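You operate a simulated robot arm through the tools that you are given. There is no shell and no other tool.

Carry out the task below with a simulated robot arm. There is one attempt and no reset: what you move stays moved.

## Task
Put things in order on the top of the nutrunner bench. At the end: the purple flush block (marked "Flush gauge") stands on top of the brown carton (marked "Trim clips"); the black small switch pack from the top of the nutrunner bench stands where the purple flush block stood; the orange felt block stands where the grey grease jar stood; the grey grease jar stands where the black small switch pack stood; whatever was shut is shut again. Leave all else as you found it, and nothing knocked over.
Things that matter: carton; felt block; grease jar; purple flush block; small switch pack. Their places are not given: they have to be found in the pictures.

It is judged by the outcome, as a careful person would: the job done as asked, and still so three seconds after it is handed in. It fails if anything else is knocked over, pushed out of place, dropped, spilled or broken.

## Robot
A 7-joint arm with a two-finger parallel gripper, fixed in place. Base frame: the origin is on the floor under the middle of its stand, x ahead of it, y to its left, z up; the work surface is at about z = 0.8. Lengths are in m, angles in degrees, forces in N, time in s.
With the tool pointing down near the work surface it reaches from about 0.3 to 0.7 m from the base axis. Its first joint turns from -66.0 to 66.0 degrees. Payload 1.57 kg.
The tool frame sits at the grasp point between the pads (the TCP): z along the fingers, y along the line on which they close. The tips reach 0.03 m beyond it. Largest opening 0.11 m; finger width 0.024, thickness 0.012; the body of the gripper, 0.048 by 0.112 m, starts 0.078 m behind the TCP.
Orientation is that of the tool frame in the base frame, as a unit quaternion [x, y, z, w]. With the fingers straight down and closing along the base's y, the tool's x points along the base's -x, its y along +y and its z along -z.

## Interface
- The arm moves only by the tool servo_tool. Its argument "rows" is a list of rows, each an object of numbers (a shift or turn left out is 0, a gripper value left out holds the last): "tx", "ty", "tz": the shift along the tool's x, y, z in units of 20 mm (1.0 is 20 mm); "wx", "wy", "wz": the turn, a rotation vector about the tool's x, y, z in units of 6 degrees (1.0 is 6 degrees); "grip": the finger opening in m, from 0 to 0.11. In form: [{"tx": .., "ty": .., "tz": .., "wx": .., "wy": .., "wz": .., "grip": ..}, ...]. A call has 1 to 20 rows; each row shifts and turns the commanded pose from where the row before left it, along the tool's axes as they then stand. A call with a number of a shift or a turn outside -1 to 1 is refused whole. Each row takes 0.2 s and may step no farther than 0.05 m and 8.6 degrees from the row before; otherwise, or with a gripper value out of range, the whole call is refused. A pose out of reach is approached as far as the arm can. The call stops where the force on the tool passes 40 N (or 10 N more than at its start, if that is more) or the arm is blocked; 0.2 s more then pass. Each finger travels about 0.108 m/s and halts on what it meets, pressing with about 21 N; the grip force reading is that of the motor and also rises with nothing between the fingers. The clock runs only during rows and for 0.2 s after the last one: add rows that do not move to give the fingers time. It gives the time, the measured TCP pose, the force on the tool (base axes), the opening and the grip force at its end, in the units of the frame above (readings bear some noise), with the torque about the TCP (base axes, N m) and any sound that the robot's microphone picked up.
- Cameras (640 x 400 px; columns grow to the right, rows downward): "scene" is fixed at [0.1685, -0.3997, 1.3943]; the picture's right is [0.72, -0.69, 0.00], its down [-0.45, -0.47, -0.76] and it looks along [0.52, 0.55, -0.65] (base axes); focal length 360 px, centre (320, 200). "wrist" rides on the gripper at [0.07, 0.016, -0.141] in the tool frame; the picture's right is [-0.23, 0.97, 0.00], its down [-0.86, -0.20, -0.48] and it looks along [-0.47, -0.11, 0.88] (tool axes); focal length 222 px, centre (320, 200).
- snapshot(camera): a new picture of that camera. The clock stands still meanwhile.
- pixel_to_xyz(camera, pixels): for up to 12 pixels [column, row] of the newest picture of that camera ("zoom" is the newest enlarged one), the place [x, y, z] in the base frame of the surface seen there, good to about 0.002 m. The clock stands still meanwhile.
- inspect(camera, box): a new picture of the part [left, top, right, bottom] of that camera's present view, enlarged. The clock stands still meanwhile.
- finish_job(): hands the job in; it is judged then, once.

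Unless the task says otherwise, let go and move clear before handing in.

The tools are called after "Call:" by a JSON object that holds its "api" and its "payload". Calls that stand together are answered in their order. servo_tool: Moves the arm, as the interface text tells. Its arguments: {"type":"object","properties":{"rows":{"type":"array"}},"required":["rows"]} The other tools are called the same way: snapshot (camera) takes a picture; pixel_to_xyz (camera, pixels) gives the place of the surface under pixels of a picture; inspect (camera, box) takes an enlarged picture of a part of a camera's view; finish_job () hands the job in.

At the start:

```text
t: 0.0
eef_pos: [0.434, -0.0543, 1.0907]
orientation: [0.0, 1.0, -0.001, -0.001]
wrist_force: [0.9, 0.5, -0.4]
wrist_torque: [0.03, 0.02, 0.02]
finger_gap: 0.11
grasp_force: 0.0
```

scene: 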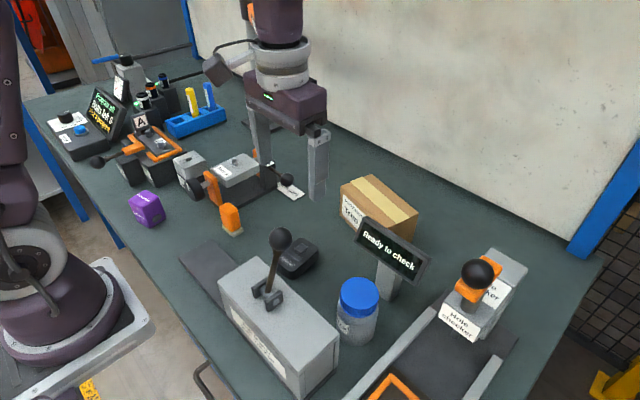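
wrist: 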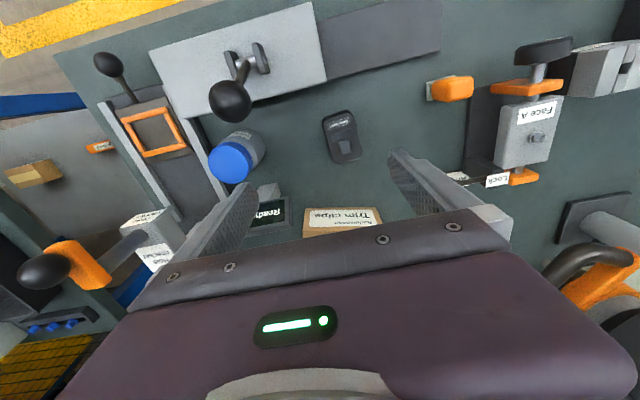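

The scene picture shows the purple block near (146,208), the orange felt block near (231,218), a black item near (297,258), the jar with blue lid near (357,310), and the carton near (380,215). I'll enlarge these parts to identify them.

Call:
{"api": "inspect", "payload": {"camera": "scene", "box": [100, 150, 340, 300]}}

Call:
{"api": "inspect", "payload": {"camera": "scene", "box": [240, 150, 480, 300]}}

Call:
{"api": "inspect", "payload": {"camera": "scene", "box": [200, 220, 488, 400]}}

Call:
{"api": "inspect", "payload": {"camera": "scene", "box": [20, 40, 260, 190]}}

```text
2.67 times, centred on (220, 225) of scene
```

zoom: 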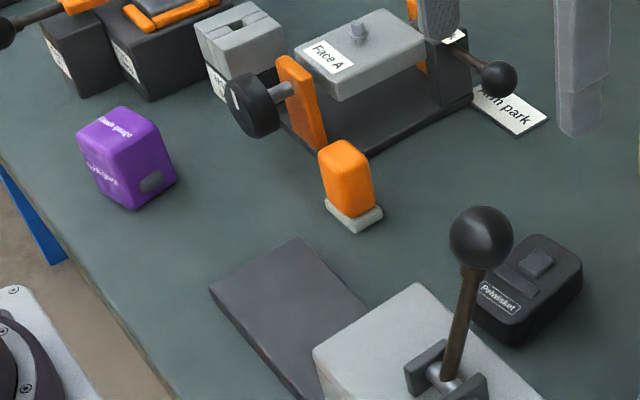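

```text
2.67 times, centred on (360, 225) of scene
```

zoom: 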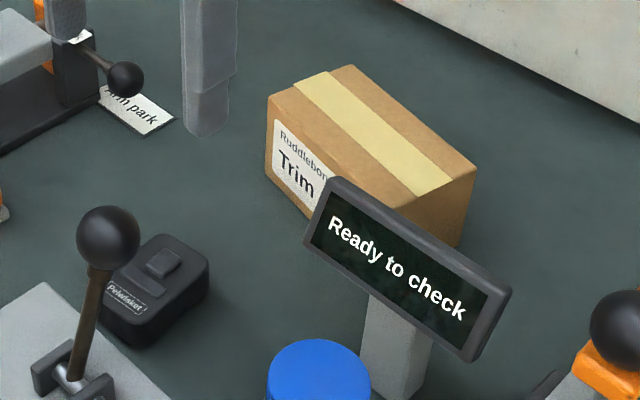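

```text
2.22 times, centred on (344, 310) of scene
```

zoom: 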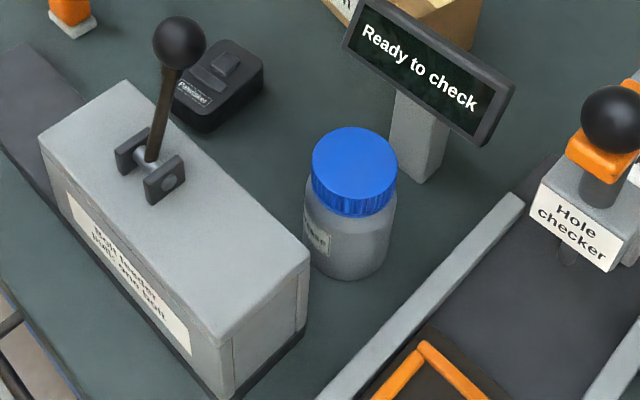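

```text
2.67 times, centred on (140, 115) of scene
```

zoom: 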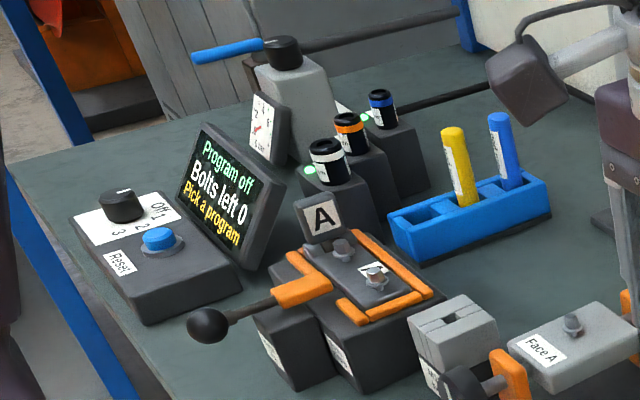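

The black pack at (297,258) carries a brand label, and the jar at (357,310) has a blue lid and a grey body. I'll measure the surfaces of these objects in the scene picture.

Call:
{"api": "snapshot", "payload": {"camera": "scene"}}

Call:
{"api": "pixel_to_xyz", "payload": {"camera": "scene", "pixels": [[130, 200], [146, 191], [164, 208], [149, 227], [147, 203], [155, 215], [135, 212], [225, 205], [231, 212], [238, 216], [231, 236], [222, 226]]}}

Call:
{"api": "pixel_to_xyz", "payload": {"camera": "scene", "pixels": [[303, 240], [317, 247], [296, 265], [280, 255], [300, 250], [292, 276], [359, 281], [342, 300], [377, 303], [359, 297], [345, 332], [358, 343]]}}

Call:
{"api": "pixel_to_xyz", "payload": {"camera": "scene", "pixels": [[342, 187], [371, 175], [417, 213], [390, 228], [380, 195], [341, 213], [409, 240], [360, 220], [425, 263], [375, 295], [390, 296], [384, 265]]}}

```text
taken
```

scene: 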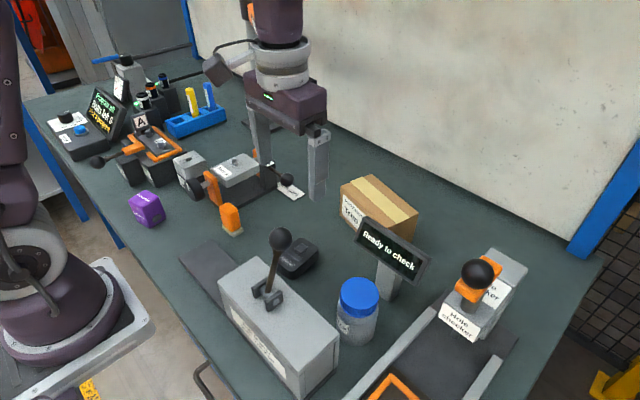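

```text
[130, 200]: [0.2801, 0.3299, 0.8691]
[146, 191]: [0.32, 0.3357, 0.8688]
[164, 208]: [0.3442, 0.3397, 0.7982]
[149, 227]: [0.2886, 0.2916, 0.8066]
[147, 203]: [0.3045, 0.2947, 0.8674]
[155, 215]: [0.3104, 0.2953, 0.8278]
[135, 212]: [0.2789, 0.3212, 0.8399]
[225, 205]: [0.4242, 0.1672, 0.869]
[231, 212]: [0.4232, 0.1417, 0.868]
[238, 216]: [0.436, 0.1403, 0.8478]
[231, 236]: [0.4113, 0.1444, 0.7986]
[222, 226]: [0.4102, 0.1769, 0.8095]
```

```text
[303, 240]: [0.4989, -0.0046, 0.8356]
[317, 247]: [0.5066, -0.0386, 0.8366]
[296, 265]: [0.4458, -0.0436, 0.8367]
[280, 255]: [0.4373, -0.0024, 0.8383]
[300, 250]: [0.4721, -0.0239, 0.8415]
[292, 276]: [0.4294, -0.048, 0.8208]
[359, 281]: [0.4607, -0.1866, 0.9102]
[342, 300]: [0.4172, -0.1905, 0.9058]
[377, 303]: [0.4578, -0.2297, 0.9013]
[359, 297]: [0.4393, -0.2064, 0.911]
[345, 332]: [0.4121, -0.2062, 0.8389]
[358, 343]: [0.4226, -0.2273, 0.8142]
```

```text
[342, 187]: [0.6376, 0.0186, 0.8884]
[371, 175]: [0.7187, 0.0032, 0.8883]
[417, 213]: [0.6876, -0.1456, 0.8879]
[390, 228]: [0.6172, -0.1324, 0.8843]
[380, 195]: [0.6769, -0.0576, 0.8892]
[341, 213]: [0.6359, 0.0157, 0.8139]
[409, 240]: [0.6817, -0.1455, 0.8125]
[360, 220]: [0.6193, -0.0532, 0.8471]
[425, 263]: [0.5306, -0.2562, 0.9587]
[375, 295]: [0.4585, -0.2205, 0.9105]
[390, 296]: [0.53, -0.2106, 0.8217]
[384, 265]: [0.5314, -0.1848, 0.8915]
```

Surface points give: purple block around (0.31,0.315), top 0.868; felt block around (0.42,0.16), top 0.868; pack around (0.47,-0.02), top 0.837; jar around (0.44,-0.207), top 0.911; carton top 0.888. Next I'll measure the obstacles around them: the feeder and knob at (280,238), the display, and the Face A fixture.

Call:
{"api": "pixel_to_xyz", "payload": {"camera": "scene", "pixels": [[280, 238], [280, 229], [219, 281], [257, 257], [338, 343], [297, 367], [268, 290], [182, 261], [212, 240], [361, 218], [430, 257], [415, 283]]}}

Call:
{"api": "snapshot", "payload": {"camera": "wrist"}}

Call:
{"api": "pixel_to_xyz", "payload": {"camera": "wrist", "pixels": [[325, 118], [351, 111], [361, 156], [333, 162], [340, 135], [231, 162], [240, 137], [430, 91], [455, 88], [471, 83], [232, 100], [326, 82]]}}

Call:
{"api": "inspect", "payload": {"camera": "wrist", "box": [200, 50, 520, 250]}}

```text
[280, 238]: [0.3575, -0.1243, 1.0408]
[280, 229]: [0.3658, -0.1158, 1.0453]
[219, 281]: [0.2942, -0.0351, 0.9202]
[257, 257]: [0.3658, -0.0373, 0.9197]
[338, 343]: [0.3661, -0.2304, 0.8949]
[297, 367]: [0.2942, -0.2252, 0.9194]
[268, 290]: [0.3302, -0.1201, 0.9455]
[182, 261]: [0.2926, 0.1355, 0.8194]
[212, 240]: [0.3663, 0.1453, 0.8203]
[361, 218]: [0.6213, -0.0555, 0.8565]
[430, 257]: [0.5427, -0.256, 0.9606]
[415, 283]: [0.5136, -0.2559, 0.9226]
```

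```text
taken
```

wrist: 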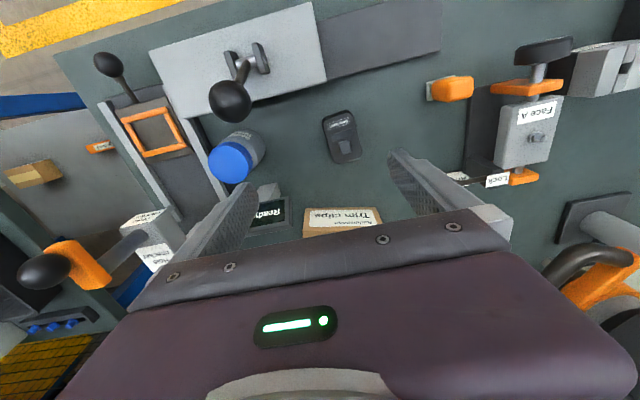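

```text
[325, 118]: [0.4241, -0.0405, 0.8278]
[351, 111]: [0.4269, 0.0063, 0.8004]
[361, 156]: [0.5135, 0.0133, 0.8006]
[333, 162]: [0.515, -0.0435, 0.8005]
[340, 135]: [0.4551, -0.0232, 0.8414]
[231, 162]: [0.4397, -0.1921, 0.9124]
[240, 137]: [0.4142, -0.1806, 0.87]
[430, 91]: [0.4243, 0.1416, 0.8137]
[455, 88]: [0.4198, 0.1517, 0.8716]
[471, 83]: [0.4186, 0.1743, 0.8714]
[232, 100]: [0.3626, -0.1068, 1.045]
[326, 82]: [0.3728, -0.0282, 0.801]
```

```text
2.00 times, centred on (360, 150) of wrist
```

zoom: 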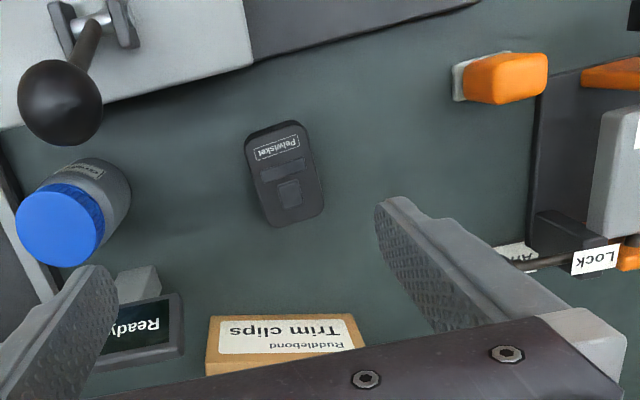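

The pack sits at about (0.47,-0.017), and the feeder knob reaches about z=1.045 near (0.36,-0.115). Now I'll zoom closely on the purple block and the felt block to get their orientation.

Call:
{"api": "inspect", "payload": {"camera": "scene", "box": [114, 180, 178, 240]}}

Call:
{"api": "inspect", "payload": {"camera": "scene", "box": [200, 190, 264, 250]}}

Call:
{"api": "inspect", "payload": {"camera": "scene", "box": [264, 225, 328, 285]}}

Call:
{"api": "inspect", "payload": {"camera": "scene", "box": [320, 265, 416, 355]}}

```text
6.67 times, centred on (146, 210) of scene
```

zoom: 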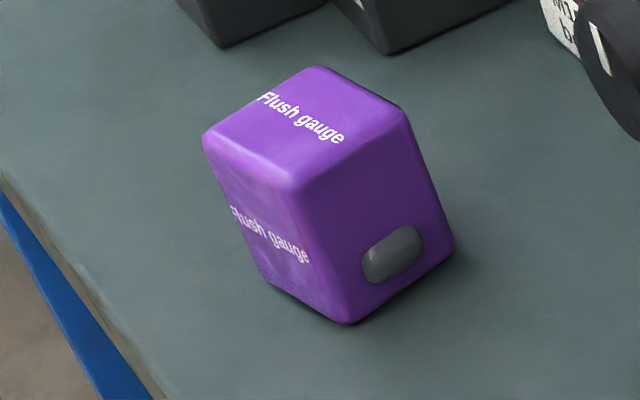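

```text
6.67 times, centred on (232, 220) of scene
```

zoom: 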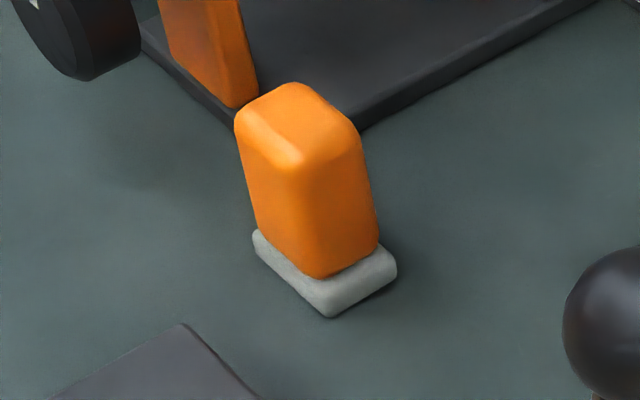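

```text
6.67 times, centred on (296, 255) of scene
```

zoom: 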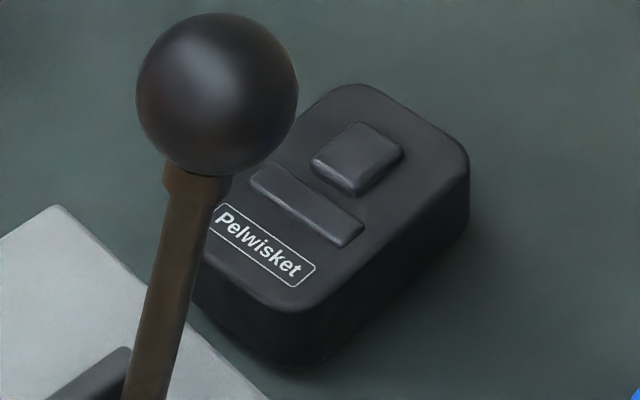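

```text
4.44 times, centred on (368, 310) of scene
```

zoom: 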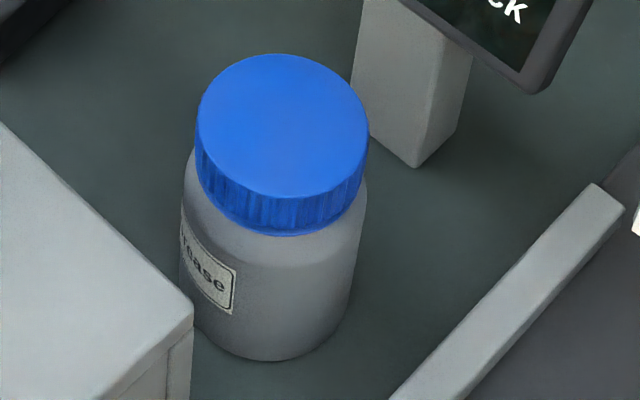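

The zoom shows the jar standing between the feeder (left) and the rail (right, around (560,260)), with the display stem at (415,120). I'll measure these in this zoom.

Call:
{"api": "pixel_to_xyz", "payload": {"camera": "zoom", "pixels": [[202, 122], [363, 122], [282, 60], [282, 192], [282, 125], [265, 352], [232, 350], [325, 340], [595, 195], [500, 290], [400, 395], [415, 160]]}}

Call:
{"api": "pixel_to_xyz", "payload": {"camera": "scene", "pixels": [[368, 222], [358, 229], [362, 236], [388, 250], [429, 260], [410, 285], [378, 296], [407, 296], [440, 308], [455, 315], [395, 240], [420, 250]]}}

```text
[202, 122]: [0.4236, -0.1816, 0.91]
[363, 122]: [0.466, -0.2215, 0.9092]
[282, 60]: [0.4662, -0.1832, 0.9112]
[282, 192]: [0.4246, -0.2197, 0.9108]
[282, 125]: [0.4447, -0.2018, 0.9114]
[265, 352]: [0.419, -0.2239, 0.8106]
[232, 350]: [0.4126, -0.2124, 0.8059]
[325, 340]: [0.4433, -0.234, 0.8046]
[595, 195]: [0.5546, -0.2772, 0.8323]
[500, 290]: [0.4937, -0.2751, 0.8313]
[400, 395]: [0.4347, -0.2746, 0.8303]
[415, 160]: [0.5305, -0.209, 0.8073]
```

```text
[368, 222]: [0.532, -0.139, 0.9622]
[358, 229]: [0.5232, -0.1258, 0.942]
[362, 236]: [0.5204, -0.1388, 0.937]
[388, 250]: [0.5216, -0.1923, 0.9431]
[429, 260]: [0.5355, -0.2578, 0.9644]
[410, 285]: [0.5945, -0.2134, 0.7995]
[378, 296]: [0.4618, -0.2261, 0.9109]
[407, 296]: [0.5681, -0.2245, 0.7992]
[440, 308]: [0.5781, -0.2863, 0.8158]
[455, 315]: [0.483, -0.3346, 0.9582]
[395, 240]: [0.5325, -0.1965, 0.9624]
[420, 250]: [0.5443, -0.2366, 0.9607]
```

The jar's centre comes out at (0.445,-0.2015) with radius about 0.033, and the rail top is at z=0.832 along y≈-0.275. Now I'll zoom in on the purple block again for precise corners.

Call:
{"api": "inspect", "payload": {"camera": "scene", "box": [114, 180, 178, 240]}}

Call:
{"api": "pixel_to_xyz", "payload": {"camera": "zoom", "pixels": [[212, 135], [318, 73], [395, 112], [292, 183], [303, 130], [250, 160], [345, 150], [215, 155], [270, 275], [345, 312], [445, 250], [390, 255]]}}

```text
6.67 times, centred on (146, 210) of scene
```

zoom: 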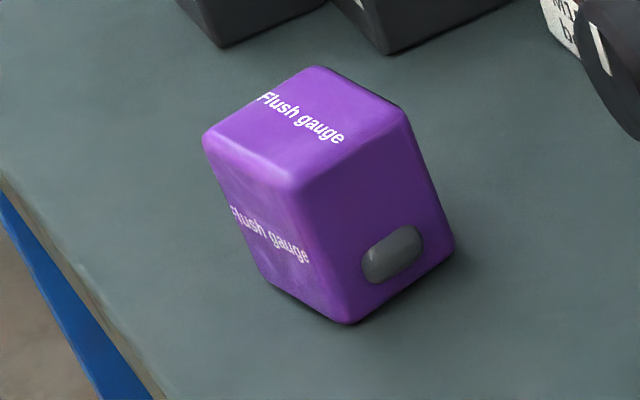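

```text
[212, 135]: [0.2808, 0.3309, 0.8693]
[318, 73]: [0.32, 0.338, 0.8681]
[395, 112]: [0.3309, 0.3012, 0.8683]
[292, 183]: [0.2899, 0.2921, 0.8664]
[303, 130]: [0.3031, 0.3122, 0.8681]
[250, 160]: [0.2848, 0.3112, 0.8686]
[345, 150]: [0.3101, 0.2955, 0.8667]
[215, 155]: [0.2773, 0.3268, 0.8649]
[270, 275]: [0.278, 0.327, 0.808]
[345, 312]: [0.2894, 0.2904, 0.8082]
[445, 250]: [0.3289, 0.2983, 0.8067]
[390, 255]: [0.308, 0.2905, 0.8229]
```

The purple block's top centre is about (0.3055,0.3155), turned about 12°, and its grey button sits low on the -y face. Now I'll take precise measurements of the pack.

Call:
{"api": "inspect", "payload": {"camera": "scene", "box": [264, 225, 328, 285]}}

Call:
{"api": "pixel_to_xyz", "payload": {"camera": "zoom", "pixels": [[335, 95], [375, 90], [455, 140], [463, 165], [440, 200], [315, 298], [280, 305], [215, 285], [350, 230], [300, 355], [460, 235], [400, 275]]}}

Call:
{"api": "inspect", "payload": {"camera": "wrist", "box": [310, 95, 374, 175]}}

Call:
{"api": "pixel_to_xyz", "payload": {"camera": "wrist", "pixels": [[327, 117], [349, 112], [355, 120], [358, 150], [350, 159], [338, 161], [326, 128], [331, 150], [345, 138], [343, 114], [360, 153], [335, 120]]}}

```text
6.67 times, centred on (296, 255) of scene
```

zoom: 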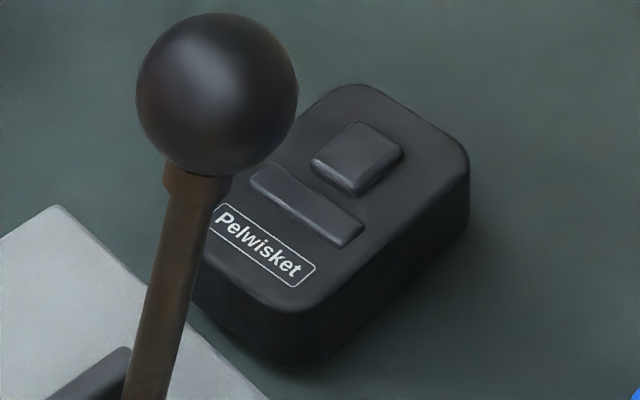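

```text
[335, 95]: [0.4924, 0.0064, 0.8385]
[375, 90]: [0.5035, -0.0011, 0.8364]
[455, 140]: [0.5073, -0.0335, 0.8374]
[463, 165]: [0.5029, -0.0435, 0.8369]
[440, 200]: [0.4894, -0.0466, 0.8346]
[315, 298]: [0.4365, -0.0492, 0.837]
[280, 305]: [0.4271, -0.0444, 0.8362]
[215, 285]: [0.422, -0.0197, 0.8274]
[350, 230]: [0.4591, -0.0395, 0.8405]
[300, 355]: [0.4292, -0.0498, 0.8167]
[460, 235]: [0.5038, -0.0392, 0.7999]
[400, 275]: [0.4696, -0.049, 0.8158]
```

```text
5.00 times, centred on (342, 135) of wrist
```

zoom: 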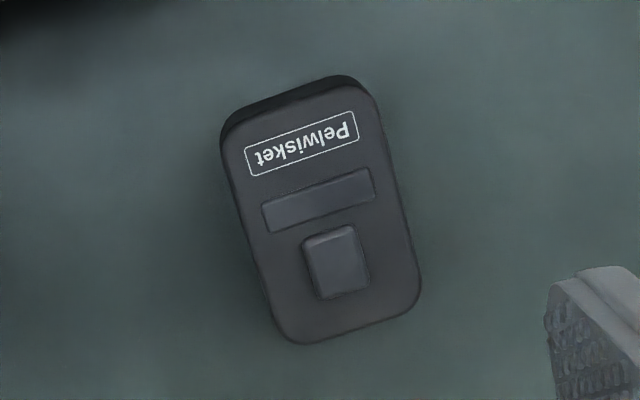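

```text
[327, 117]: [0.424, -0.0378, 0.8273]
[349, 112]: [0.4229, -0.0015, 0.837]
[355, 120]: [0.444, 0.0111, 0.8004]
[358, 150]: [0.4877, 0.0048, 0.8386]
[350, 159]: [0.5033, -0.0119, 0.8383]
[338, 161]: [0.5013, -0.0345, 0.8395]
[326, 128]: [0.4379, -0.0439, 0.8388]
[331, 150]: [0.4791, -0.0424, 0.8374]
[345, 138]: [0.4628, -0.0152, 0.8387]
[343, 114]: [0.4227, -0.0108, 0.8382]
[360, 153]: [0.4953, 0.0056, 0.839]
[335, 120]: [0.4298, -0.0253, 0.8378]
```

The pack centre is about (0.465,-0.022), turned about 4°, about 0.052 wide and 0.088 long. Now I'll measure the felt block, its surroundings, and the bench edge near the purple block.

Call:
{"api": "inspect", "payload": {"camera": "scene", "box": [200, 190, 264, 250]}}

Call:
{"api": "pixel_to_xyz", "payload": {"camera": "zoom", "pixels": [[245, 115], [295, 87], [350, 125], [290, 165], [298, 120], [257, 240], [328, 312], [392, 268], [320, 275], [372, 245], [235, 105], [180, 330]]}}

Call:
{"api": "pixel_to_xyz", "payload": {"camera": "scene", "pixels": [[110, 230], [120, 245], [95, 165], [135, 182], [150, 187], [165, 185], [180, 175], [195, 192], [215, 200], [235, 208], [280, 190], [100, 215]]}}

```text
6.67 times, centred on (232, 220) of scene
```

zoom: 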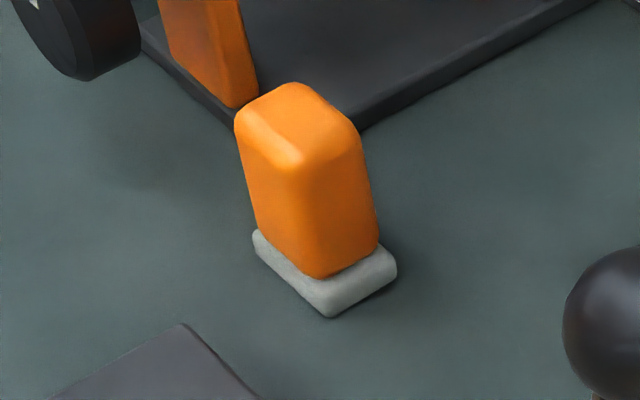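

```text
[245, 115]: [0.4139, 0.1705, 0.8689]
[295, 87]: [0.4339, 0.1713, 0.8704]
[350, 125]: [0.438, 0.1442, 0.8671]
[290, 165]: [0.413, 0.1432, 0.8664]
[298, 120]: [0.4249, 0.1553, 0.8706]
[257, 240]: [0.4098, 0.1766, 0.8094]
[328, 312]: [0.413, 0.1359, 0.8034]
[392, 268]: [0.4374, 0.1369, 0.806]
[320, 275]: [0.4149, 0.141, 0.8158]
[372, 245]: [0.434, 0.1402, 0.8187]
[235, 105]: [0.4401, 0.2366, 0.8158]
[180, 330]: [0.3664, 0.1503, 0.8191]
```

```text
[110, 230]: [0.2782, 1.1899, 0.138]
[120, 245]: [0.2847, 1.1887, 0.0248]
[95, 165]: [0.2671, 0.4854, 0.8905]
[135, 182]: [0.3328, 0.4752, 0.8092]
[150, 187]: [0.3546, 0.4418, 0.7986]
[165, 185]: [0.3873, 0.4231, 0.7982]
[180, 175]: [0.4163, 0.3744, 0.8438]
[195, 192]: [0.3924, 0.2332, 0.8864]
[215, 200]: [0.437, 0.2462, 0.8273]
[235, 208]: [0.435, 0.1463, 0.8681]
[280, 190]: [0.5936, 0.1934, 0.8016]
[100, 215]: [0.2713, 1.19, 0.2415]
```

The felt block centre is about (0.425,0.157), and everything else needed is located. First I'll move high (z≈1.09) to above the purple block.

Call:
{"api": "servo_tool", "payload": {"rows": [{"tx": 0.3382, "ty": 0.9734, "grip": 0.11}, {"tx": 0.3382, "ty": 0.9734}, {"tx": 0.3382, "ty": 0.9734}, {"tx": 0.3382, "ty": 0.9734}, {"tx": 0.3382, "ty": 0.9734}, {"tx": 0.3382, "ty": 0.9734}, {"tx": 0.3382, "ty": 0.9734}, {"tx": 0.3382, "ty": 0.9734}, {"tx": 0.3382, "ty": 0.9734}, {"tx": 0.3382, "ty": 0.9734}, {"tx": 0.3382, "ty": 0.9734}, {"tx": 0.3382, "ty": 0.9734}, {"tx": 0.3382, "ty": 0.9734}, {"tx": 0.3382, "ty": 0.9734}, {"tx": 0.3382, "ty": 0.9734}, {"tx": 0.3382, "ty": 0.9734}, {"tx": 0.3382, "ty": 0.9734}, {"tx": 0.3382, "ty": 0.9734}, {"tx": 0.3382, "ty": 0.9734}, {}]}}

```text
t: 4.2
eef_pos: [0.3044, 0.3168, 1.0905]
orientation: [0.0, 1.0, 0.0, 0.0]
wrist_force: [0.8, 0.0, 0.4]
wrist_torque: [-0.02, 0.02, -0.02]
finger_gap: 0.11
grasp_force: 0.1
```

The tool is at (0.3044,0.3168,1.0905) with no sign of contact. Now I'll turn the tool +102° about the base's vertical so that it closes across the block's x' faces.

Call:
{"api": "servo_tool", "payload": {"rows": [{"wz": -1}, {"wz": -1}, {"wz": -1}, {"wz": -1}, {"wz": -1}, {"wz": -1}, {"wz": -1}, {"wz": -1}, {"wz": -1}, {"wz": -1}, {"wz": -1}, {"wz": -1}, {"wz": -1}, {"wz": -1}, {"wz": -1}, {"wz": -1}, {"wz": -1}, {}]}}

Call:
{"api": "snapshot", "payload": {"camera": "wrist"}}

Call:
{"api": "snapshot", "payload": {"camera": "scene"}}

```text
t: 8.0
eef_pos: [0.3048, 0.3156, 1.0905]
orientation: [0.778, -0.628, 0.001, 0.0]
wrist_force: [0.0, 0.3, -1.2]
wrist_torque: [-0.01, 0.03, -0.02]
finger_gap: 0.1099
grasp_force: 0.1
```

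```text
taken
```

wrist: 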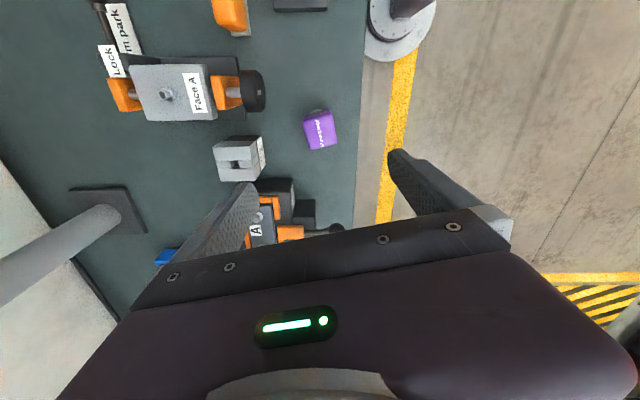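

```text
taken
```

scene: 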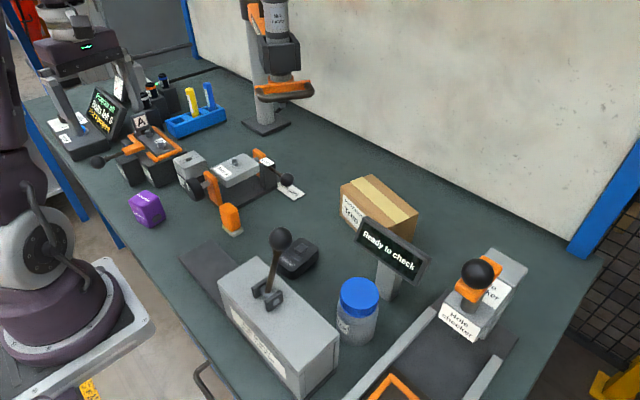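

The wrist picture shows the purple block at (319,129), aligned with the fingers, and the bench's front edge at about column 357. I'll measure the block and the edge from here.

Call:
{"api": "pixel_to_xyz", "payload": {"camera": "wrist", "pixels": [[305, 120], [331, 114], [336, 142], [310, 149], [320, 131], [353, 140], [355, 110], [350, 170], [265, 90], [255, 160], [315, 215], [240, 20]]}}

Call:
{"api": "inspect", "payload": {"camera": "wrist", "box": [280, 90, 376, 170]}}

```text
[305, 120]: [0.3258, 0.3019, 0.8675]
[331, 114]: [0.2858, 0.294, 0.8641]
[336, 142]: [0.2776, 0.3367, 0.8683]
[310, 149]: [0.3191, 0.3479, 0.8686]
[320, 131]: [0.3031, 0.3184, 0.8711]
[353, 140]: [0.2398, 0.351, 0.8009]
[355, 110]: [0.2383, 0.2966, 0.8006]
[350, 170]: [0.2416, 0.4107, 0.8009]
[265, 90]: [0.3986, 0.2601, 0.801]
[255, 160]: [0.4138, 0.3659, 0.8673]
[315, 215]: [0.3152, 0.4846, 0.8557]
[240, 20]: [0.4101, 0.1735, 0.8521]
```

```text
5.00 times, centred on (328, 130) of wrist
```

zoom: 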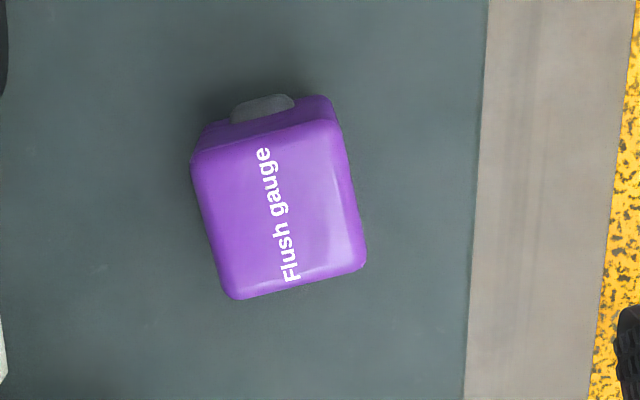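

I'll read off the top-face edges in this zoom to refine the block's centre and angle.

Call:
{"api": "pixel_to_xyz", "payload": {"camera": "zoom", "pixels": [[200, 168], [330, 132], [356, 255], [238, 290], [280, 210], [212, 230], [345, 190], [265, 150], [300, 275], [265, 107], [470, 250], [195, 180]]}}

```text
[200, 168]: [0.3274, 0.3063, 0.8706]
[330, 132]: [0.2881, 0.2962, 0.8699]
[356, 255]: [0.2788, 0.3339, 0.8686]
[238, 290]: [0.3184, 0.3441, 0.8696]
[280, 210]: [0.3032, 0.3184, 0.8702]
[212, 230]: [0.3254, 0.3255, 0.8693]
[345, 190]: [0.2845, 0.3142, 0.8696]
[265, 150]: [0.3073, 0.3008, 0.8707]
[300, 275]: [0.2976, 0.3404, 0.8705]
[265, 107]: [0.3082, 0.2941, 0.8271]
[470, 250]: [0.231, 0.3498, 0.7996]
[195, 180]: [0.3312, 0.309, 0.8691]
```

The wrist zoom puts the block's top centre at (0.303,0.320) at a 14° angle, which agrees closely with the scene estimate; I'll use (0.3045,0.318). I'll descend with a 0.078 opening to TCP z≈0.845.

Call:
{"api": "servo_tool", "payload": {"rows": [{"tx": -0.12, "tz": 1, "grip": 0.078}, {"tz": 1}, {"tz": 1}, {"tz": 1}, {"tz": 1}, {"tz": 1}, {"tz": 1}, {"tz": 1}, {"tz": 1}, {"tz": 1}, {"tz": 0.5}, {}]}}

Call:
{"api": "snapshot", "payload": {"camera": "wrist"}}

Call:
{"api": "snapshot", "payload": {"camera": "scene"}}

```text
t: 10.6
eef_pos: [0.3045, 0.318, 0.8812]
orientation: [0.777, -0.629, 0.001, 0.001]
wrist_force: [0.2, -0.2, 1.1]
wrist_torque: [0.02, 0.0, 0.03]
finger_gap: 0.0779
grasp_force: 0.1
```

```text
taken
```

wrist: 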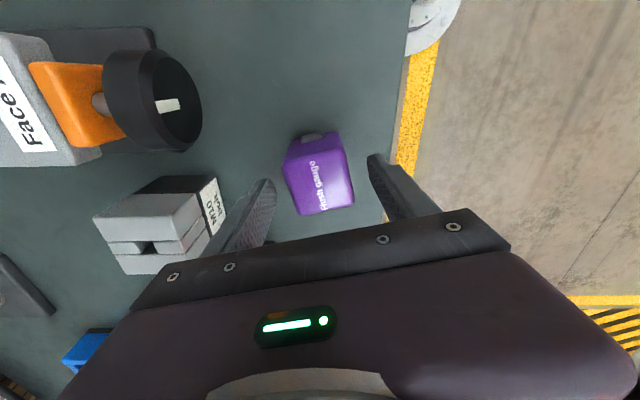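

```text
taken
```

scene: 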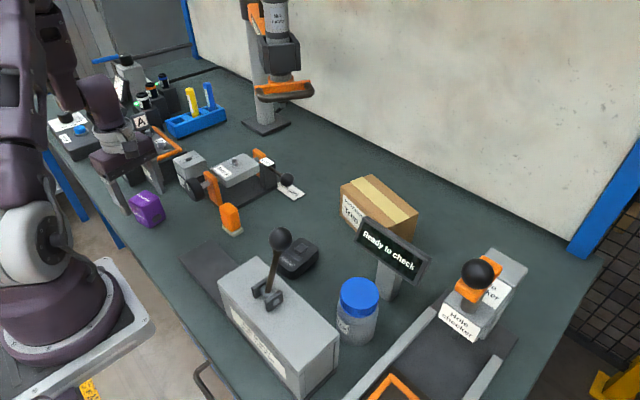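

The fingers straddle the block in the wrist picture (finger at (255,205), block at (319,175), finger at (390,185)). I'll check the clearance in an enlarged scene view before going lower.

Call:
{"api": "inspect", "payload": {"camera": "scene", "box": [80, 140, 200, 240]}}

Call:
{"api": "inspect", "payload": {"camera": "wrist", "box": [200, 110, 440, 260]}}

Call:
{"api": "pixel_to_xyz", "payload": {"camera": "wrist", "pixels": [[290, 163], [340, 140], [353, 200], [300, 213], [320, 178], [265, 195], [380, 170], [220, 200], [210, 230], [315, 138], [330, 205], [310, 170]]}}

```text
4.00 times, centred on (140, 190) of scene
```

zoom: 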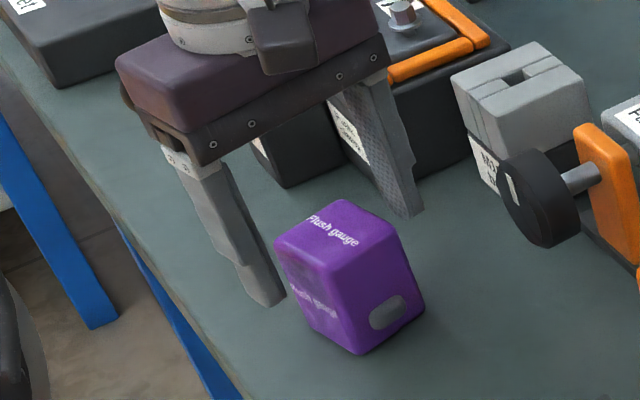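

```text
2.67 times, centred on (320, 185) of wrist
```

zoom: 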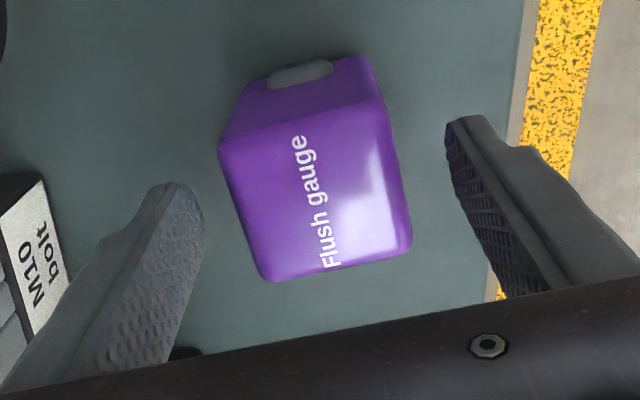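

```text
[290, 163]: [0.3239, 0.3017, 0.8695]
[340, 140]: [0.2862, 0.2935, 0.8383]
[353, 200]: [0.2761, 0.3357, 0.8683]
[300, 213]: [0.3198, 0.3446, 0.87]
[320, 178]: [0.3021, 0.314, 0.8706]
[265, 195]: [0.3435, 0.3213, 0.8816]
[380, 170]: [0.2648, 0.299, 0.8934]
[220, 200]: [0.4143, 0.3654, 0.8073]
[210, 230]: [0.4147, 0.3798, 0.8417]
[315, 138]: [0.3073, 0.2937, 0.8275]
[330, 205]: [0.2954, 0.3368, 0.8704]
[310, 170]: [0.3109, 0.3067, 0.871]
```

The block's centre reads about (0.302,0.319), so I'll shift 2 mm toward -x, descend to z≈0.845 and close gradually.

Call:
{"api": "servo_tool", "payload": {"rows": [{"tx": -0.07, "ty": 0.087, "tz": 0.6}, {"tz": 0.6}, {"tz": 0.6}, {}, {"grip": 0.065}, {"grip": 0.055}, {"grip": 0.05}, {"grip": 0.046}, {"grip": 0.042}, {"grip": 0.035}, {"grip": 0.03}, {}, {}]}}

```text
t: 13.4
eef_pos: [0.3011, 0.3196, 0.8448]
orientation: [0.777, -0.63, 0.0, 0.0]
wrist_force: [-0.1, -0.1, -0.6]
wrist_torque: [0.0, -0.01, 0.0]
finger_gap: 0.0496
grasp_force: 21.3
```

The grip holds at 0.0496 with 21 N. I'll lift slowly and check in the pictures.

Call:
{"api": "servo_tool", "payload": {"rows": [{"tz": -0.3}, {"tz": -0.5}, {"tz": -1}, {"tz": -1}, {"tz": -1}, {"tz": -1}, {"tz": -1}, {"tz": -1}, {"tz": -1}, {"tz": -1}, {"tz": -1}, {"tz": -1}, {}]}}

Call:
{"api": "snapshot", "payload": {"camera": "wrist"}}

Call:
{"api": "snapshot", "payload": {"camera": "scene"}}

```text
t: 16.2
eef_pos: [0.3023, 0.318, 1.0608]
orientation: [0.777, -0.629, 0.0, 0.0]
wrist_force: [-0.5, -0.2, -2.5]
wrist_torque: [0.0, 0.0, -0.04]
finger_gap: 0.0494
grasp_force: 21.1
```

```text
taken
```

wrist: 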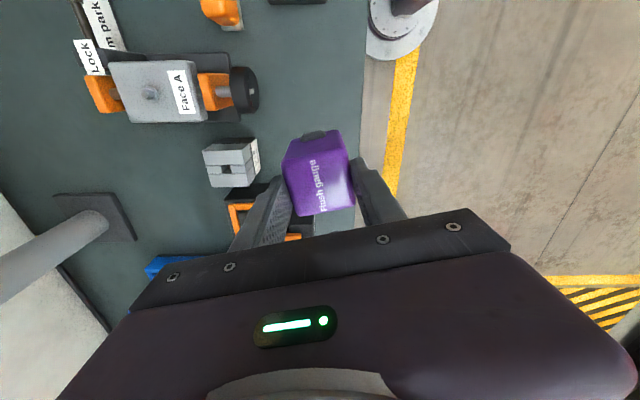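

```text
taken
```

scene: 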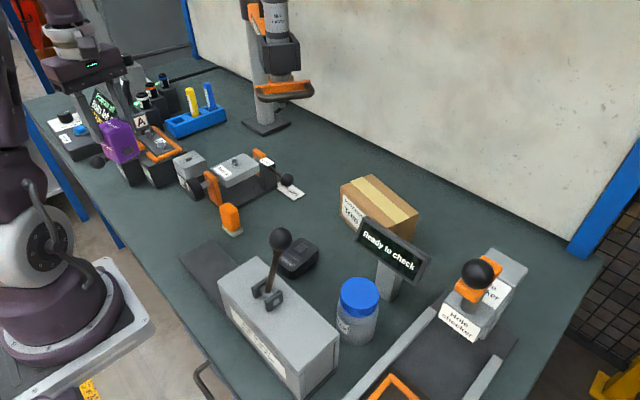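

The block is held upright. Before crossing the bench I need the position of the hanging nutrunner post at (265,110) and (285,88) in the scene picture.

Call:
{"api": "pixel_to_xyz", "payload": {"camera": "scene", "pixels": [[285, 88], [305, 90], [265, 130], [285, 60], [275, 20], [300, 95], [258, 85], [270, 97], [290, 122], [245, 125], [208, 90], [300, 60]]}}

Call:
{"api": "inspect", "payload": {"camera": "scene", "box": [200, 0, 360, 140]}}

```text
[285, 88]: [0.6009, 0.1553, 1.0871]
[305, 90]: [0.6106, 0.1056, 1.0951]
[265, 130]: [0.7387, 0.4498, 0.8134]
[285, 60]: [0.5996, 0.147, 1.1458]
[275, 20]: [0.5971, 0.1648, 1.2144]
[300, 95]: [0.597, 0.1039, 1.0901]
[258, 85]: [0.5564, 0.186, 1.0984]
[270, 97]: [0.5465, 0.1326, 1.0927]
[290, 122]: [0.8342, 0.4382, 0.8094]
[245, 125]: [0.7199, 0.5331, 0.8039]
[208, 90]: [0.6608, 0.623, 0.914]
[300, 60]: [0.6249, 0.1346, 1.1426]
```

```text
2.86 times, centred on (280, 70) of scene
```

zoom: 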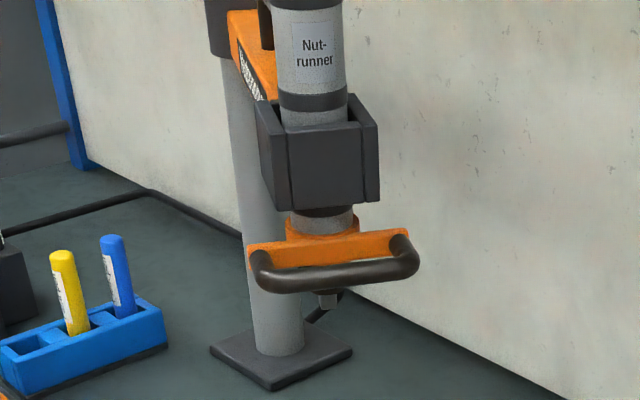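

The nutrunner handle hangs at about x 0.55–0.62, y 0.10–0.19, z above 1.07, so I'll stay clear of it. I'll rise to z≈1.12 and go across at small x to y≈-0.075, and extend over the carton only after that.

Call:
{"api": "servo_tool", "payload": {"rows": [{"tz": -1}, {"tz": -1}, {"tz": -1}, {"tx": 0.963, "ty": -0.034}, {"tx": 0.963, "ty": -0.034}, {"tx": 0.963, "ty": -0.034}, {"tx": 0.963, "ty": -0.034}, {"tx": 0.963, "ty": -0.034}, {"tx": 0.963, "ty": -0.034}, {"tx": 0.963, "ty": -0.034}, {"tx": 0.963, "ty": -0.034}, {"tx": 0.963, "ty": -0.034}, {"tx": 0.963, "ty": -0.034}, {"tx": 0.963, "ty": -0.034}, {"tx": 0.963, "ty": -0.034}, {"tx": 0.963, "ty": -0.034}, {"tx": 0.963, "ty": -0.034}, {"tx": 0.963, "ty": -0.034}, {"tx": 0.963, "ty": -0.034}]}}

Call:
{"api": "servo_tool", "payload": {"rows": [{"tx": 0.963, "ty": -0.034}, {"tx": 0.963, "ty": -0.034}, {"tx": 0.963, "ty": -0.034}, {"tx": 0.963, "ty": -0.034}, {"tx": 0.963, "ty": -0.034}, {}, {"wz": 0.833}, {"wz": 0.833}, {"wz": 0.833}, {"wz": 0.833}, {}]}}

Call:
{"api": "snapshot", "payload": {"camera": "scene"}}

Call:
{"api": "snapshot", "payload": {"camera": "wrist"}}

```text
t: 20.2
eef_pos: [0.3759, 0.0204, 1.1211]
orientation: [0.777, -0.629, 0.0, 0.0]
wrist_force: [-0.4, -0.2, -2.4]
wrist_torque: [0.0, 0.01, 0.02]
finger_gap: 0.0497
grasp_force: 21.0
```

```text
t: 22.6
eef_pos: [0.4012, -0.0742, 1.119]
orientation: [-0.655, 0.755, 0.0, 0.0]
wrist_force: [1.1, 0.0, -2.1]
wrist_torque: [0.0, 0.04, -0.02]
finger_gap: 0.0496
grasp_force: 20.8
```

```text
taken
```

scene: 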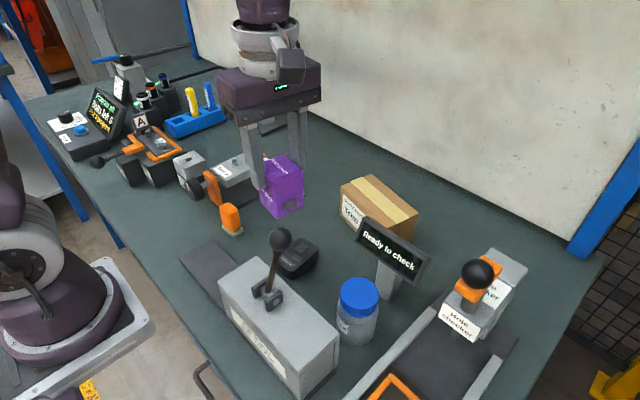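

```text
taken
```

wrist: 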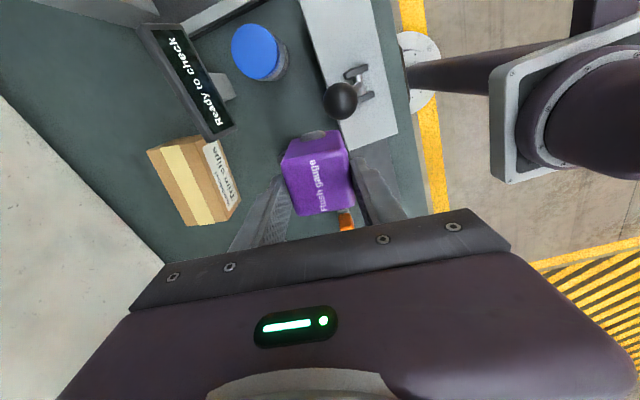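

The block is still held, and the carton is in view of the wrist camera around (195,182). I'll measure its top corners from this view.

Call:
{"api": "pixel_to_xyz", "payload": {"camera": "wrist", "pixels": [[148, 153], [201, 138], [229, 212], [184, 224], [190, 182], [175, 190], [205, 178], [217, 217], [237, 205], [221, 142], [230, 126], [192, 20]]}}

Call:
{"api": "inspect", "payload": {"camera": "wrist", "box": [120, 100, 280, 240]}}

```text
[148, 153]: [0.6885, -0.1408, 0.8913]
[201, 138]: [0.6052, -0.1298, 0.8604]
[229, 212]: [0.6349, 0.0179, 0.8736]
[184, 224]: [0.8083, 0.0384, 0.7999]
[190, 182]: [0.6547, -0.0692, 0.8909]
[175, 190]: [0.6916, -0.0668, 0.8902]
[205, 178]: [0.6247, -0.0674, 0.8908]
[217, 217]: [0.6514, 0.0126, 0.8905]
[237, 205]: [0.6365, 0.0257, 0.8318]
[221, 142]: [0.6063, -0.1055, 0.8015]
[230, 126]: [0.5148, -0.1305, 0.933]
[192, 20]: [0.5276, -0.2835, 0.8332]
```

```text
2.86 times, centred on (200, 170) of wrist
```

zoom: 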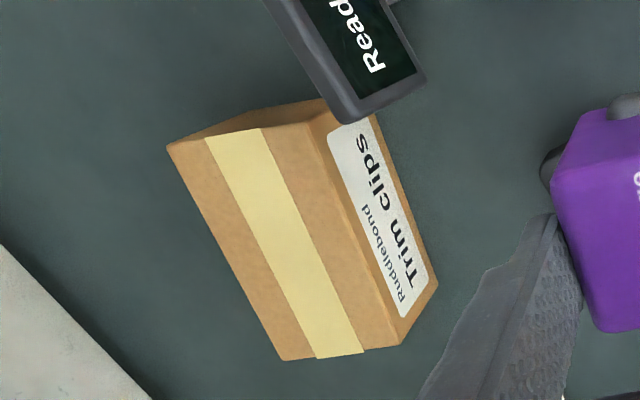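

Call:
{"api": "pixel_to_xyz", "payload": {"camera": "zoom", "pixels": [[174, 150], [308, 124], [393, 342], [288, 354], [355, 230], [235, 250], [280, 240], [330, 180], [215, 210], [375, 300], [340, 346], [240, 140]]}}

```text
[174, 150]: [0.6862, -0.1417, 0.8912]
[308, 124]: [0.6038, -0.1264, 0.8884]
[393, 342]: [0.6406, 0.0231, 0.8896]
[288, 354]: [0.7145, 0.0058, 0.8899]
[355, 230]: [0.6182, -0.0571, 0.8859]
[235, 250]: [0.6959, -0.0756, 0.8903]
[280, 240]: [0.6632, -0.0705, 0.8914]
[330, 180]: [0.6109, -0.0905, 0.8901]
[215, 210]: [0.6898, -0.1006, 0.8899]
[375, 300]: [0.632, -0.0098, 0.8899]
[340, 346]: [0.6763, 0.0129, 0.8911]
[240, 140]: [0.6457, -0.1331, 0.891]
```

The carton's top centre is about (0.663,-0.062) at z≈0.890, turned about -10°, which nearly matches the block's present -8°. I'll extend halfway at z≈1.12 and check the clearance to the nutrunner.

Call:
{"api": "servo_tool", "payload": {"rows": [{"tx": -0.175, "ty": -0.919}, {"tx": -0.175, "ty": -0.919}, {"tx": -0.175, "ty": -0.919}, {"tx": -0.175, "ty": -0.919}, {"tx": -0.175, "ty": -0.919}, {"tx": -0.175, "ty": -0.919}, {"tx": -0.175, "ty": -0.919}, {}]}}

Call:
{"api": "snapshot", "payload": {"camera": "scene"}}

Call:
{"api": "snapshot", "payload": {"camera": "wrist"}}

```text
t: 24.4
eef_pos: [0.5312, -0.0687, 1.1196]
orientation: [-0.656, 0.755, -0.001, -0.001]
wrist_force: [0.4, 0.3, -3.0]
wrist_torque: [0.0, 0.01, 0.02]
finger_gap: 0.0497
grasp_force: 20.7
```

```text
taken
```

scene: 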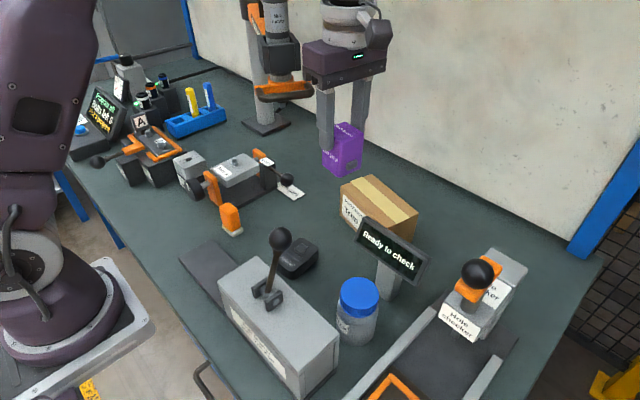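

```text
taken
```

wrist: 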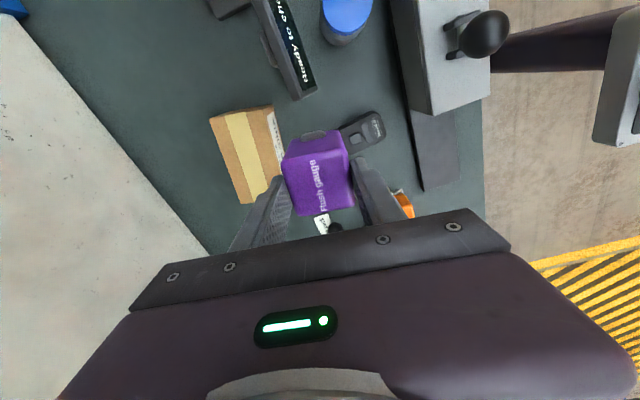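

There's clear lateral space between the gripper at (345,60) and the nutrunner at (285,90). I'll continue to above the carton's centre.

Call:
{"api": "servo_tool", "payload": {"rows": [{"tx": -0.181, "ty": -0.924}, {"tx": -0.181, "ty": -0.924}, {"tx": -0.181, "ty": -0.924}, {"tx": -0.181, "ty": -0.924}, {"tx": -0.181, "ty": -0.924}, {"tx": -0.181, "ty": -0.924}, {"tx": -0.181, "ty": -0.924}, {}]}}

Call:
{"api": "snapshot", "payload": {"camera": "scene"}}

Call:
{"api": "snapshot", "payload": {"camera": "wrist"}}

```text
t: 26.2
eef_pos: [0.6434, -0.0611, 1.1098]
orientation: [-0.655, 0.755, 0.0, 0.0]
wrist_force: [0.1, 0.7, -2.0]
wrist_torque: [-0.01, 0.01, -0.01]
finger_gap: 0.0494
grasp_force: 20.4
out of reach, approached as far as the arm can: row 6, 7
```

```text
taken
```

scene: 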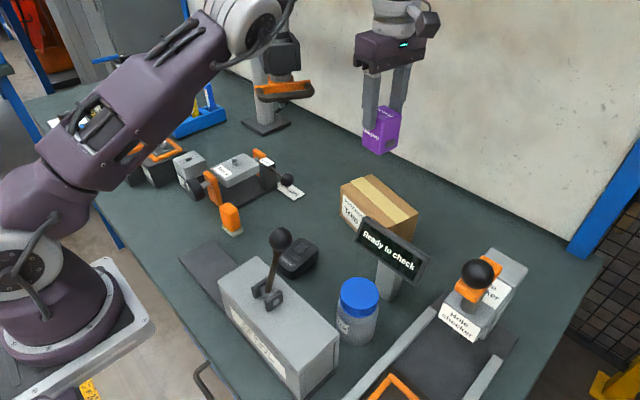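

```text
taken
```

wrist: 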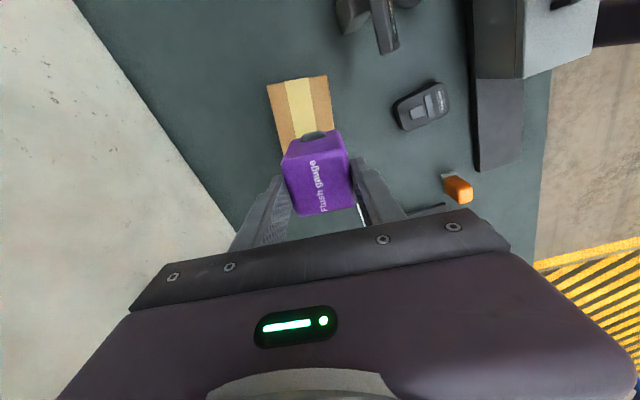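

At this height the arm stopped at x=0.643 (reach limit), 20 mm short. Reach grows lower down, so I'll descend part of the way and check the pose.

Call:
{"api": "servo_tool", "payload": {"rows": [{"tz": 0.8}, {"tz": 0.8}, {"tz": 0.8}, {"tz": 0.8}, {"tz": 0.8}, {}]}}

Call:
{"api": "snapshot", "payload": {"camera": "scene"}}

Call:
{"api": "snapshot", "payload": {"camera": "wrist"}}

```text
t: 27.6
eef_pos: [0.6412, -0.0589, 1.0273]
orientation: [-0.656, 0.755, 0.0, 0.0]
wrist_force: [-0.3, -0.6, -1.0]
wrist_torque: [0.01, 0.02, 0.01]
finger_gap: 0.0495
grasp_force: 21.1
```

```text
taken
```

scene: 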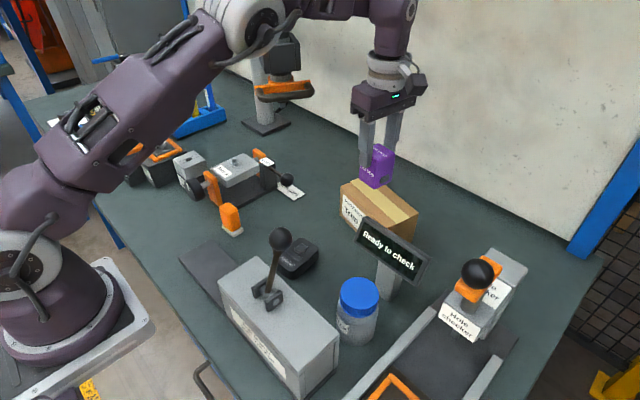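

```text
taken
```

wrist: 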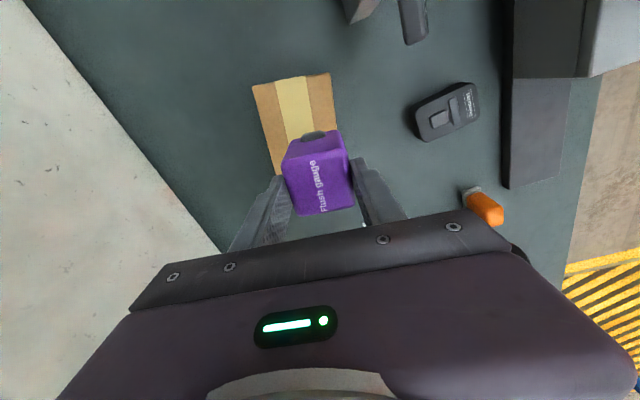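

The pose is now (0.641,-0.059,1.027), within reach. I'll shift 22 mm farther out and descend to z≈0.955.

Call:
{"api": "servo_tool", "payload": {"rows": [{"ty": -0.4, "tz": 0.6}, {"ty": -0.4, "tz": 0.6}, {"ty": -0.3, "tz": 0.6}, {"tz": 0.6}, {"tz": 0.6}, {"tz": 0.6}, {}]}}

Call:
{"api": "snapshot", "payload": {"camera": "wrist"}}

Call:
{"api": "inspect", "payload": {"camera": "scene", "box": [310, 110, 450, 260]}}

```text
t: 29.2
eef_pos: [0.6656, -0.0612, 0.958]
orientation: [-0.656, 0.755, -0.002, 0.0]
wrist_force: [2.7, -0.8, 18.3]
wrist_torque: [0.02, 0.07, 0.01]
finger_gap: 0.0498
grasp_force: 21.1
```

```text
taken
```

wrist: 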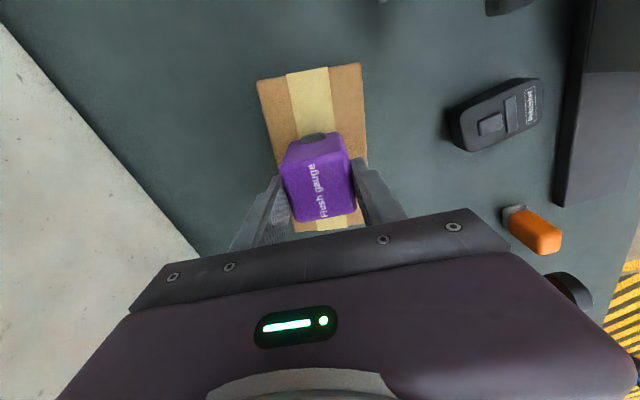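

```text
2.67 times, centred on (380, 185) of scene
```

zoom: 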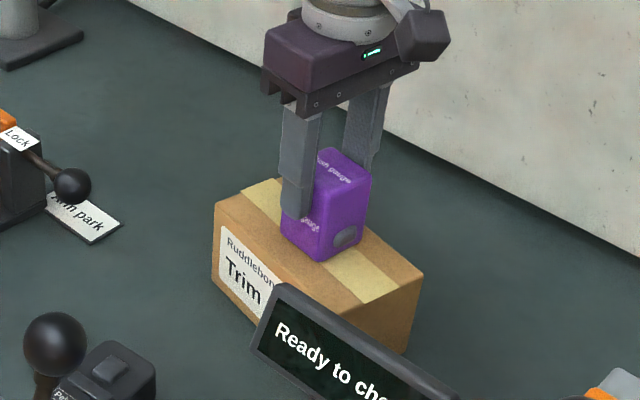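

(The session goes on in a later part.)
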